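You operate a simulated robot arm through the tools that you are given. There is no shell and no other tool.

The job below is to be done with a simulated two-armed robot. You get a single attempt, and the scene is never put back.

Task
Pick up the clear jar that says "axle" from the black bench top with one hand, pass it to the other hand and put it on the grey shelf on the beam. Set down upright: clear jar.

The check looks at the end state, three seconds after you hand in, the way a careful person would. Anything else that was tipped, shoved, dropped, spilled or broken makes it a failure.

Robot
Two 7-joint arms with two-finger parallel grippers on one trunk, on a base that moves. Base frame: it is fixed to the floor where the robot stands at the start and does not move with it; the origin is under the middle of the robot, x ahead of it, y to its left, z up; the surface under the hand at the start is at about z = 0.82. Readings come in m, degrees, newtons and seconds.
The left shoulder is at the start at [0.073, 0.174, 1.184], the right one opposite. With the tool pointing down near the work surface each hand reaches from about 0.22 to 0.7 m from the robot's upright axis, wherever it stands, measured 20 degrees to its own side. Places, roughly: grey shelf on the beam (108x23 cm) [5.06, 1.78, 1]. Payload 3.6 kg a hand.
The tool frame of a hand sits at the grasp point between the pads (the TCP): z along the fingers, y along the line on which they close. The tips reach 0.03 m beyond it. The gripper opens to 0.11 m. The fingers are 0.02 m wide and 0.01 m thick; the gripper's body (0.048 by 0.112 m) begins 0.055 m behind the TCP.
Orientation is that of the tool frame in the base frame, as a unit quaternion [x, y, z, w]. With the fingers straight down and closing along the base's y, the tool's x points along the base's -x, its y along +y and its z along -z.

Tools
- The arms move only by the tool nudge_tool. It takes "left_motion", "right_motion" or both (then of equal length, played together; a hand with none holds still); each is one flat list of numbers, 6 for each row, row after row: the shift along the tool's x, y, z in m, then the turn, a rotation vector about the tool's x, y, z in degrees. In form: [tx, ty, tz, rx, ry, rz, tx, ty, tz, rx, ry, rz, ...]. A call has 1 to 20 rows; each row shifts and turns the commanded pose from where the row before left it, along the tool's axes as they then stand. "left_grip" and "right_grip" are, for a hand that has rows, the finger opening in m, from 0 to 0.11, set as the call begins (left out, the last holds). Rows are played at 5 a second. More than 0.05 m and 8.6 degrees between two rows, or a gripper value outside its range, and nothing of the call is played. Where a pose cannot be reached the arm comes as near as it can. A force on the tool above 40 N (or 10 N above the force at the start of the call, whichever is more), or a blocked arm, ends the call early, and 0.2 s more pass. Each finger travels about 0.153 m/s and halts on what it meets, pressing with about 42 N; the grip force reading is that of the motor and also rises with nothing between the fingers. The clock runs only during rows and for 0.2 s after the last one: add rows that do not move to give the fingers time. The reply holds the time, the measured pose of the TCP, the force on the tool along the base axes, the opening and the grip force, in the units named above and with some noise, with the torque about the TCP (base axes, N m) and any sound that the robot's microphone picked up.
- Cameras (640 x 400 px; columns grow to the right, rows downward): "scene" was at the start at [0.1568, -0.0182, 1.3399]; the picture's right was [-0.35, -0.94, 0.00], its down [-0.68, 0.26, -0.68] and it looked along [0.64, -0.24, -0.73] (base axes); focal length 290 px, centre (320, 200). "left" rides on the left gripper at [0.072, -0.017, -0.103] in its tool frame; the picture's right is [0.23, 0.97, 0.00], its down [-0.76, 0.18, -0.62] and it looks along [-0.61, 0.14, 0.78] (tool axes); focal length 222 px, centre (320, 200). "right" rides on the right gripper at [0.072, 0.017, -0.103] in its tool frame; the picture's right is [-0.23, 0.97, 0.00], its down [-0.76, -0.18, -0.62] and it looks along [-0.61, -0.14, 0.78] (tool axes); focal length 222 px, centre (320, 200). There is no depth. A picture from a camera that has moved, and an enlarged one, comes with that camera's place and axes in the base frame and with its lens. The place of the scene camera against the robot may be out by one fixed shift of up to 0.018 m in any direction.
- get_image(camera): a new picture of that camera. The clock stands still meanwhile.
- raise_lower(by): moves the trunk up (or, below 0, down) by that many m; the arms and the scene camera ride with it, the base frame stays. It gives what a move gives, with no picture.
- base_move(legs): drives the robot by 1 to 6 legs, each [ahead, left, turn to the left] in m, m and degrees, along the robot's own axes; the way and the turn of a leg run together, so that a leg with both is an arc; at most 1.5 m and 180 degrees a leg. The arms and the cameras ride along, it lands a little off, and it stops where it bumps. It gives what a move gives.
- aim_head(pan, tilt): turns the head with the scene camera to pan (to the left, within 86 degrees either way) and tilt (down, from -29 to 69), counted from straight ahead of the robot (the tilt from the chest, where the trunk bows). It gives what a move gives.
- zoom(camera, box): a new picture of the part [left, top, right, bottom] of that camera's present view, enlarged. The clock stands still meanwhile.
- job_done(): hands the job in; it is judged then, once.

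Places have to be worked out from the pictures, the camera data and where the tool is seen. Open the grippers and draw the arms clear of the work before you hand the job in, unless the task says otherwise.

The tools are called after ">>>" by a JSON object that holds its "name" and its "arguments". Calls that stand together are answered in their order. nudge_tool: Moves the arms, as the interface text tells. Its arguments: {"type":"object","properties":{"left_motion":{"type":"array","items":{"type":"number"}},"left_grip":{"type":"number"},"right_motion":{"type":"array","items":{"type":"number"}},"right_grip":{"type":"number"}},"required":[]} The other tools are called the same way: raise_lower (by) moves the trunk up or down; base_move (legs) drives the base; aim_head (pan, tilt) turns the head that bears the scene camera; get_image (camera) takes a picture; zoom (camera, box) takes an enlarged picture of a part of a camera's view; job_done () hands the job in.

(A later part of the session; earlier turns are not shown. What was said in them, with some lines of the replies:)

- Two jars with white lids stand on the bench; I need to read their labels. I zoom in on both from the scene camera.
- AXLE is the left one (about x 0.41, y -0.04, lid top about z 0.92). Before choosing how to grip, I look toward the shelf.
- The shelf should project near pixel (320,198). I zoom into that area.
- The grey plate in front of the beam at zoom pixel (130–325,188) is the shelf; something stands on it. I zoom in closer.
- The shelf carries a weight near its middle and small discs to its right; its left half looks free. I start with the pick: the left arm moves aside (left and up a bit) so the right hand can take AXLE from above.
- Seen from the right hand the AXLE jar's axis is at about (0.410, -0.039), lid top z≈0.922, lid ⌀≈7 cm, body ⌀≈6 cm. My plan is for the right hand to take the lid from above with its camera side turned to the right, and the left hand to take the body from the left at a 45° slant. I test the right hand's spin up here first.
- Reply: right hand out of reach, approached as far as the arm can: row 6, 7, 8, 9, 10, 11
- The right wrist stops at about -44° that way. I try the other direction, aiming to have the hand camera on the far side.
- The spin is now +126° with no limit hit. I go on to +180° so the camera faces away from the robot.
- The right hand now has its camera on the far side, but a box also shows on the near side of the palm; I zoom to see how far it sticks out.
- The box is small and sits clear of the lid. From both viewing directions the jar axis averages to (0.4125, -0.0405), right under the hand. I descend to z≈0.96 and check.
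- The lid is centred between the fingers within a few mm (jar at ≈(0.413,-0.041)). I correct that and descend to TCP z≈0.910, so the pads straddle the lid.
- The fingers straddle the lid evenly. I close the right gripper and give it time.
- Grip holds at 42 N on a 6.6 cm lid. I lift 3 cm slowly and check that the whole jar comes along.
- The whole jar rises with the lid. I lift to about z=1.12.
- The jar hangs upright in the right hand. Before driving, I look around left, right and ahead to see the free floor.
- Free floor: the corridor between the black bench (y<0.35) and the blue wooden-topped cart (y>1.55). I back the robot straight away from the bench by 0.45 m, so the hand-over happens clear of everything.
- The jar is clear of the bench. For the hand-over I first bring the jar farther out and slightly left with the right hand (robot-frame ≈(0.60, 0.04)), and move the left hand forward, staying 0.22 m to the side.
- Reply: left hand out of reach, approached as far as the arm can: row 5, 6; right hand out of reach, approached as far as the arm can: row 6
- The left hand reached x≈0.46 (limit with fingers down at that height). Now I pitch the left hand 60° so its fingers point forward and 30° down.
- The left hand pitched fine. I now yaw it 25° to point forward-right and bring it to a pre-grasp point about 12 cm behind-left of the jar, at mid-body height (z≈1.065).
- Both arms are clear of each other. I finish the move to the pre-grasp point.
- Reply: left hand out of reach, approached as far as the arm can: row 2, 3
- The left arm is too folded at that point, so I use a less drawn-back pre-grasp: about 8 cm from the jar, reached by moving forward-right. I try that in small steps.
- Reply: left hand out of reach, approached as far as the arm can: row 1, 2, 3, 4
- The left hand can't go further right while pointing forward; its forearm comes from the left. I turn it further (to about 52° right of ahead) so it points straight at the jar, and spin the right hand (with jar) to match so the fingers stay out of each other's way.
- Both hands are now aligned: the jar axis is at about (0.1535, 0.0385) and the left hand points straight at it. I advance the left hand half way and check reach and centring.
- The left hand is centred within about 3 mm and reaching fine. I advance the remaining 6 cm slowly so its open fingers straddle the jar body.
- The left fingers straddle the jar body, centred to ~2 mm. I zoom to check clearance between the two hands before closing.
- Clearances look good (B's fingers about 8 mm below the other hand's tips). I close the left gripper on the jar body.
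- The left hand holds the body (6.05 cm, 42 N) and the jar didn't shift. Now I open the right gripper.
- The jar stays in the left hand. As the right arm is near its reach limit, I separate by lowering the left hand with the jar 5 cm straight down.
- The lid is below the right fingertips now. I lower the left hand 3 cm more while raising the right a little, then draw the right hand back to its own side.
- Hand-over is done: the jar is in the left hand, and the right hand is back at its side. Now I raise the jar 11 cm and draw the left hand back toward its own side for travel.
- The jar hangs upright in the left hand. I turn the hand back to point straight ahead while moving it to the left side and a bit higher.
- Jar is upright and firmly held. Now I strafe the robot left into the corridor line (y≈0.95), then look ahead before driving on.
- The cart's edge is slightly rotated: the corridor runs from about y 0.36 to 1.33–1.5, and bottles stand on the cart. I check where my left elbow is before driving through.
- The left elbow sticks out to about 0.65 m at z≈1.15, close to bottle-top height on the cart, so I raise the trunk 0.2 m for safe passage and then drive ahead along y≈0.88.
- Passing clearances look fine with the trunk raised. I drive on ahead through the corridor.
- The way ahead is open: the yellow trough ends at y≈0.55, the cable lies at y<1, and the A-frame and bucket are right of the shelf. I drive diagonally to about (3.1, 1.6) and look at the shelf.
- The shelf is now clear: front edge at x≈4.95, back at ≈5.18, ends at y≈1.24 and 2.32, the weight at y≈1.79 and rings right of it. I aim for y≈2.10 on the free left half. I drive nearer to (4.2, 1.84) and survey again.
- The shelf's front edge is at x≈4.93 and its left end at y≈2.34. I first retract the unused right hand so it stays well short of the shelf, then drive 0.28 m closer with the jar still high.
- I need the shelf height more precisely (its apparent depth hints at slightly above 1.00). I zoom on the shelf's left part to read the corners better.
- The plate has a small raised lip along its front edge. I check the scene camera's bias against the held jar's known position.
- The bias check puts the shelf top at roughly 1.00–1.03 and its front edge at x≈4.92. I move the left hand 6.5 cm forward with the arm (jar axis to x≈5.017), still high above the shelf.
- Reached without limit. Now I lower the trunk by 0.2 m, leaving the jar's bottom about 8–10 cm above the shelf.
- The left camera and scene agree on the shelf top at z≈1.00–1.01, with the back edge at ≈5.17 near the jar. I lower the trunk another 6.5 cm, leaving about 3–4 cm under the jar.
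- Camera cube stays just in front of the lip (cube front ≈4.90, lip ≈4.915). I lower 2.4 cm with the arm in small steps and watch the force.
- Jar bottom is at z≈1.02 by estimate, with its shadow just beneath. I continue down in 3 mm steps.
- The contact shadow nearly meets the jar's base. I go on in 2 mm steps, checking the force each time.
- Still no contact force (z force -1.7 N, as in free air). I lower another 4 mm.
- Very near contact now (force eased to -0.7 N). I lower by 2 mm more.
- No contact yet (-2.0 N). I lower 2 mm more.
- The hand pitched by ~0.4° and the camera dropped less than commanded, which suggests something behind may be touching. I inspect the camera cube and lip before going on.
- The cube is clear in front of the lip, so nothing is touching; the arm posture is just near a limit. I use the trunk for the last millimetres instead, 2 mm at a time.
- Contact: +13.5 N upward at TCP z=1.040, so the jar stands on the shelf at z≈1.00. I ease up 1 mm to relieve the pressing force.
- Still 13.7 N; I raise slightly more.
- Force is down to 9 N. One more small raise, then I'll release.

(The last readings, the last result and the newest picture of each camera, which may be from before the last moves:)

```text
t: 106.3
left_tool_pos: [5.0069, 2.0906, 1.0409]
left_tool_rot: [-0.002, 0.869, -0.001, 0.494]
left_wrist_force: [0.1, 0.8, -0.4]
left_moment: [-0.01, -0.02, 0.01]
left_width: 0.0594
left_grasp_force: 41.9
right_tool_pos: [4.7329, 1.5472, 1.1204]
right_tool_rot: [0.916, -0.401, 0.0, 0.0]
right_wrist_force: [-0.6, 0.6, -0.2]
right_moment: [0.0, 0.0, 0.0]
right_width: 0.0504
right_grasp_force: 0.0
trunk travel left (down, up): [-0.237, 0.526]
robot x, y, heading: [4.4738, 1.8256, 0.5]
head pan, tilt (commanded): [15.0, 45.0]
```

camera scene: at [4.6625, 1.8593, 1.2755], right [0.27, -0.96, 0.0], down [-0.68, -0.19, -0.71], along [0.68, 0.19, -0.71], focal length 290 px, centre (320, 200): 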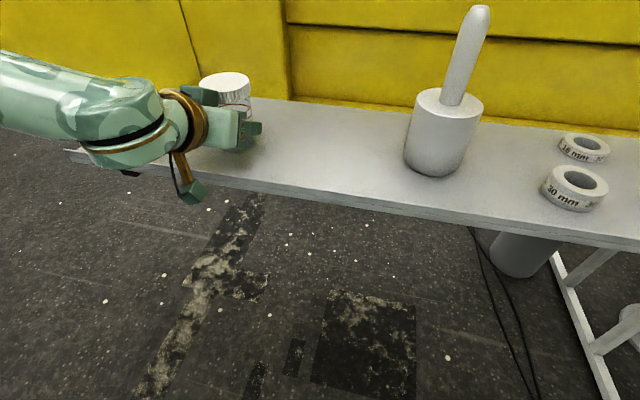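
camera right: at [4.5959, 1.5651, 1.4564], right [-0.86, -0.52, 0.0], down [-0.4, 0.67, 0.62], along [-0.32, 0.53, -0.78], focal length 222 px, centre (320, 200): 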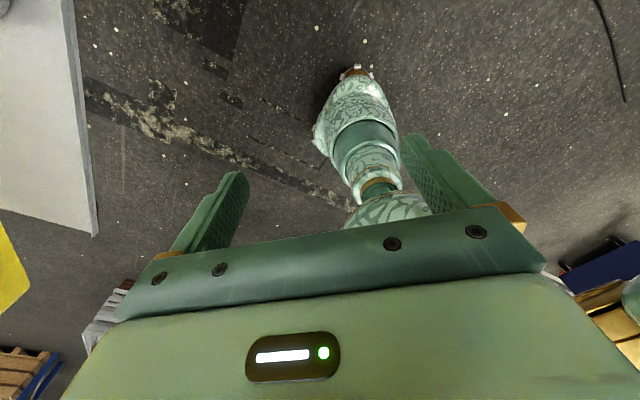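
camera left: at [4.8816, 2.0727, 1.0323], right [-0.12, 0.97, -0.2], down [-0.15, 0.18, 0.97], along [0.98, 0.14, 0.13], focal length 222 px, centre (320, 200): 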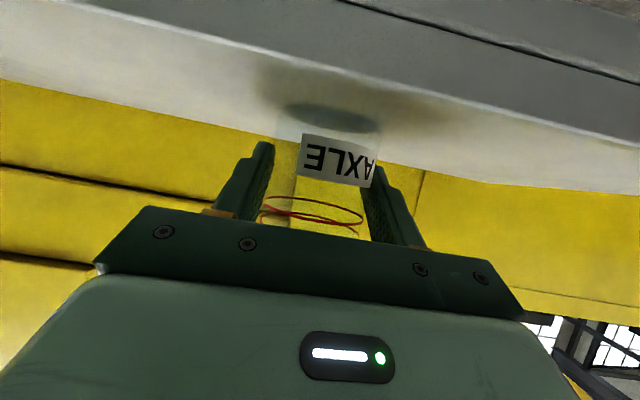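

Force is neutral (-0.4 N), the jar just resting on the shelf. I open the left gripper.

>>> {"name": "nudge_tool", "arguments": {"left_motion": [0, 0, 0, 0, 0, 0, 0, 0, 0, 0, 0, 0, 0, 0, 0, 0, 0, 0, 0, 0, 0, 0, 0, 0], "left_grip": 0.11}}

>>> {"name": "zoom", "arguments": {"camera": "scene", "box": [150, 50, 310, 170]}}

>>> {"name": "zoom", "arguments": {"camera": "left", "box": [180, 20, 480, 240]}}

```text
t: 107.3
left_tool_pos: [5.0077, 2.0897, 1.0422]
left_tool_rot: [-0.001, 0.869, -0.001, 0.495]
left_wrist_force: [-0.5, 0.3, -0.4]
left_moment: [-0.01, 0.01, 0.01]
left_width: 0.11
left_grasp_force: 0.0
right_tool_pos: [4.7327, 1.5468, 1.1191]
right_tool_rot: [0.916, -0.401, 0.001, 0.0]
right_wrist_force: [-0.1, 0.0, -0.3]
right_moment: [0.0, 0.01, 0.01]
right_width: 0.0499
right_grasp_force: 0.0
trunk travel left (down, up): [-0.237, 0.526]
robot x, y, heading: [4.4727, 1.8292, 0.5]
head pan, tilt (commanded): [15.0, 45.0]
```

```text
3.33 times, centred on (230, 110) of scene
camera zoom: at [4.6614, 1.8593, 1.2776], right [0.27, -0.96, 0.0], down [-0.68, -0.19, -0.71], along [0.68, 0.19, -0.71], focal length 966 px, centre (620, 500)
```

zoom: 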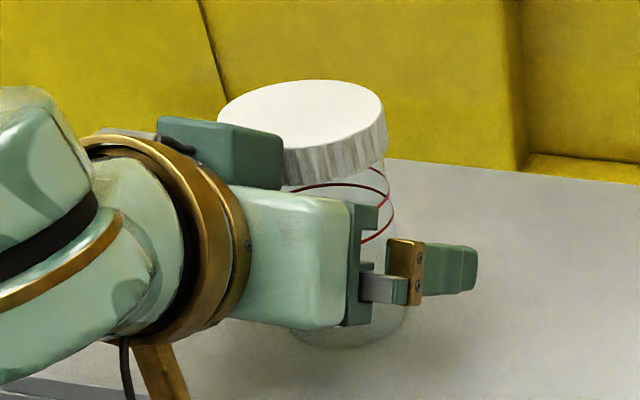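

```text
1.82 times, centred on (330, 130) of left
camera zoom: at [4.8817, 2.0727, 1.034], right [-0.12, 0.97, -0.2], down [-0.15, 0.18, 0.97], along [0.98, 0.14, 0.12], focal length 404 px, centre (302, 327)
```

zoom: 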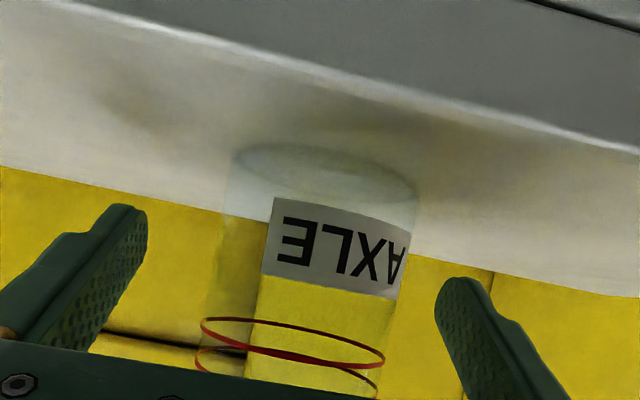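

The jar stands upright on its own. I retreat straight back by driving the base 0.2 m backwards, keeping the open fingers level and parallel.

>>> {"name": "base_move", "arguments": {"legs": [[-0.2, 0, 0]]}}

>>> {"name": "get_image", "arguments": {"camera": "scene"}}

>>> {"name": "get_image", "arguments": {"camera": "left"}}

```text
t: 108.9
left_tool_pos: [4.8053, 2.0866, 1.0437]
left_tool_rot: [0.001, 0.868, -0.002, 0.497]
left_wrist_force: [-0.2, -0.2, -0.1]
left_moment: [0.01, 0.02, -0.02]
left_width: 0.1099
left_grasp_force: 0.1
right_tool_pos: [4.5295, 1.5444, 1.1199]
right_tool_rot: [0.915, -0.403, 0.0, 0.0]
right_wrist_force: [0.7, 0.7, -0.7]
right_moment: [0.01, -0.04, 0.02]
right_width: 0.0502
right_grasp_force: 0.1
trunk travel left (down, up): [-0.237, 0.526]
robot x, y, heading: [4.2686, 1.8259, 0.3]
head pan, tilt (commanded): [15.0, 45.0]
```

```text
taken
camera scene: at [4.4586, 1.8575, 1.2779], right [0.26, -0.96, 0.0], down [-0.68, -0.19, -0.71], along [0.68, 0.19, -0.71], focal length 290 px, centre (320, 200)
```

scene: 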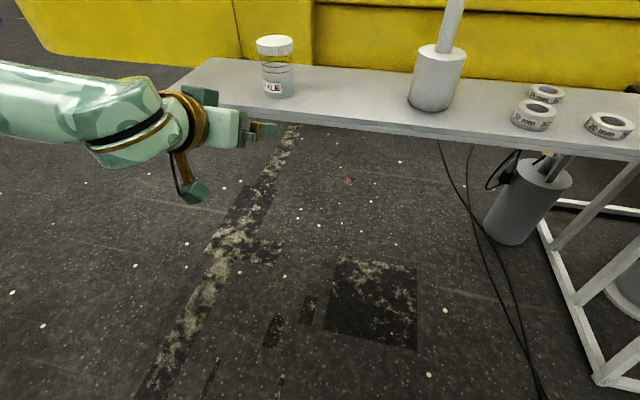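

```text
taken
camera left: at [4.6799, 2.0702, 1.0345], right [-0.11, 0.97, -0.2], down [-0.15, 0.18, 0.97], along [0.98, 0.14, 0.13], focal length 222 px, centre (320, 200)
```

left: 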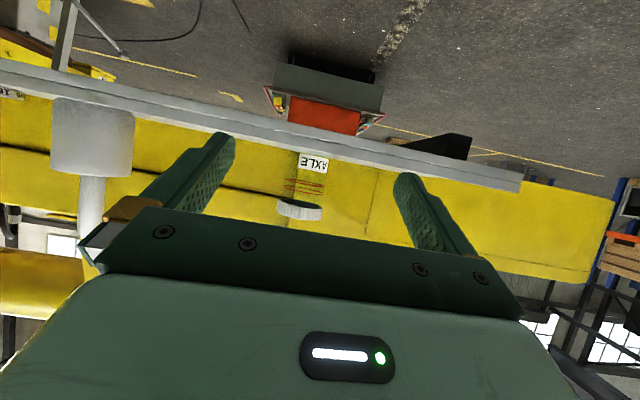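

The jar stands upright on the shelf and the hand is clear. I back away further and zoom in to verify.

>>> {"name": "base_move", "arguments": {"legs": [[-0.3, 0, 0]]}}

>>> {"name": "aim_head", "arguments": {"pan": 10, "tilt": 25}}

>>> {"name": "get_image", "arguments": {"camera": "scene"}}

>>> {"name": "zoom", "arguments": {"camera": "scene", "box": [200, 100, 420, 240]}}

```text
t: 111.0
left_tool_pos: [4.5058, 2.0874, 1.0423]
left_tool_rot: [-0.001, 0.869, -0.001, 0.496]
left_wrist_force: [1.0, 0.6, -0.3]
left_moment: [-0.01, 0.04, -0.03]
left_width: 0.11
left_grasp_force: 0.0
right_tool_pos: [4.2313, 1.5436, 1.1203]
right_tool_rot: [0.916, -0.4, 0.0, 0.0]
right_wrist_force: [-0.2, -0.7, 0.0]
right_moment: [0.01, -0.01, 0.0]
right_width: 0.0501
right_grasp_force: 0.0
trunk travel left (down, up): [-0.237, 0.526]
robot x, y, heading: [3.9699, 1.826, 0.4]
head pan, tilt (commanded): [15.0, 45.0]
```

```text
t: 111.8
left_tool_pos: [4.5048, 2.0867, 1.0412]
left_tool_rot: [-0.002, 0.868, 0.0, 0.496]
left_wrist_force: [-0.8, 1.1, 0.4]
left_moment: [-0.01, 0.01, -0.02]
left_width: 0.1101
left_grasp_force: 0.0
right_tool_pos: [4.231, 1.5443, 1.1207]
right_tool_rot: [0.917, -0.4, 0.0, 0.0]
right_wrist_force: [0.5, 0.7, 0.5]
right_moment: [-0.01, 0.02, 0.01]
right_width: 0.0498
right_grasp_force: 0.0
trunk travel left (down, up): [-0.237, 0.526]
robot x, y, heading: [3.9701, 1.8256, 0.2]
head pan, tilt (commanded): [10.0, 25.0]
```

```text
taken
camera scene: at [4.1726, 1.8512, 1.3082], right [0.18, -0.98, 0.0], down [-0.42, -0.08, -0.91], along [0.89, 0.17, -0.42], focal length 290 px, centre (320, 200)
```

scene: 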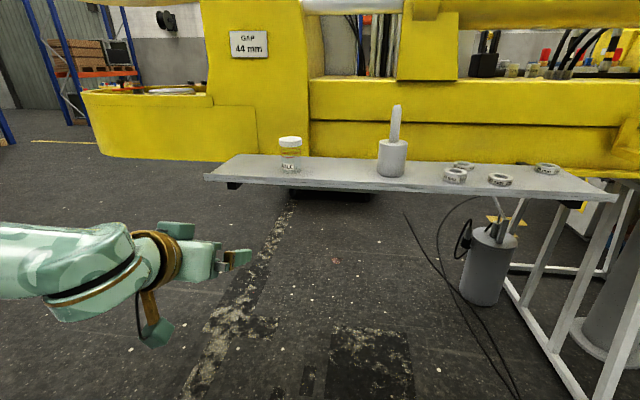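

```text
2.86 times, centred on (310, 170) of scene
camera zoom: at [4.1726, 1.8512, 1.3082], right [0.18, -0.98, 0.0], down [-0.42, -0.08, -0.91], along [0.89, 0.17, -0.42], focal length 828 px, centre (349, 286)
```

zoom: 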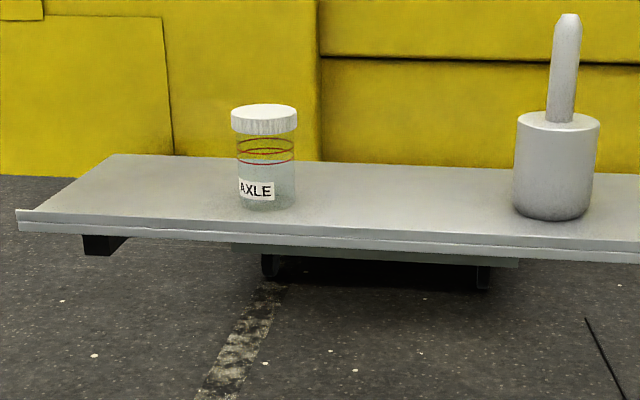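

The AXLE jar stands upright, well inside the shelf, with the weight and rings undisturbed. I open the right gripper too, so both hands are open and clear.

>>> {"name": "nudge_tool", "arguments": {"right_motion": [0, 0, 0, 0, 0, 0, 0, 0, 0, 0, 0, 0, 0, 0, 0, 0, 0, 0], "right_grip": 0.11}}

>>> {"name": "zoom", "arguments": {"camera": "scene", "box": [200, 100, 420, 240]}}

```text
t: 112.6
left_tool_pos: [4.5063, 2.0867, 1.0425]
left_tool_rot: [-0.003, 0.869, 0.0, 0.495]
left_wrist_force: [0.0, -0.2, 0.2]
left_moment: [0.01, -0.01, 0.01]
left_width: 0.1101
left_grasp_force: 0.0
right_tool_pos: [4.2316, 1.5449, 1.1202]
right_tool_rot: [0.916, -0.4, 0.0, -0.001]
right_wrist_force: [0.2, -0.3, 0.0]
right_moment: [0.0, 0.01, 0.02]
right_width: 0.1097
right_grasp_force: 0.0
trunk travel left (down, up): [-0.237, 0.526]
robot x, y, heading: [3.972, 1.8246, 0.7]
head pan, tilt (commanded): [10.0, 25.0]
```

```text
2.86 times, centred on (310, 170) of scene
camera zoom: at [4.1726, 1.8512, 1.3082], right [0.18, -0.98, 0.0], down [-0.42, -0.08, -0.91], along [0.89, 0.17, -0.42], focal length 828 px, centre (349, 286)
```

zoom: 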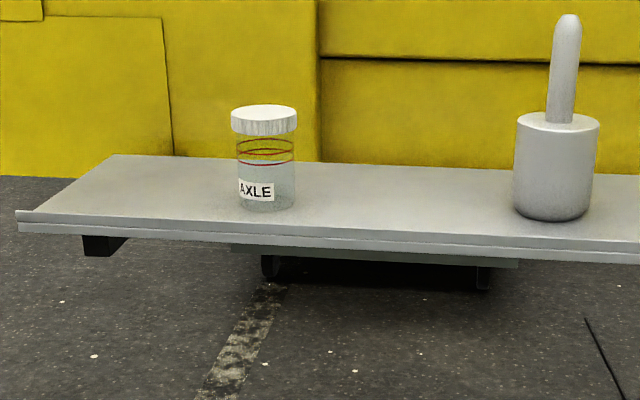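

Everything is in its final state: the jar is upright and still on the grey shelf, and both grippers are open and clear. I hand the job in.

>>> {"name": "job_done", "arguments": {}}

```text
The job is handed in.
```

The jar labelled "AXLE" is standing upright on the grey shelf on the beam, and I've handed the job in.

- **Pick and pass:** the right hand took the jar by its lid from the bench. It passed the jar in the air to the left hand, which gripped the body and set it down.
- **Placement:** the jar is on the free left half of the shelf, about 30 cm left of the weight. It is roughly 8–10 cm back from the front lip.
- **Other items:** the weight and rings on the shelf were undisturbed in the last pictures. I last saw the "TANK" jar standing undisturbed just after the pass; I didn't look back at the bench after driving off.
- **Robot:** both grippers are open, and the robot is backed about 0.5 m away from where it set the jar down.
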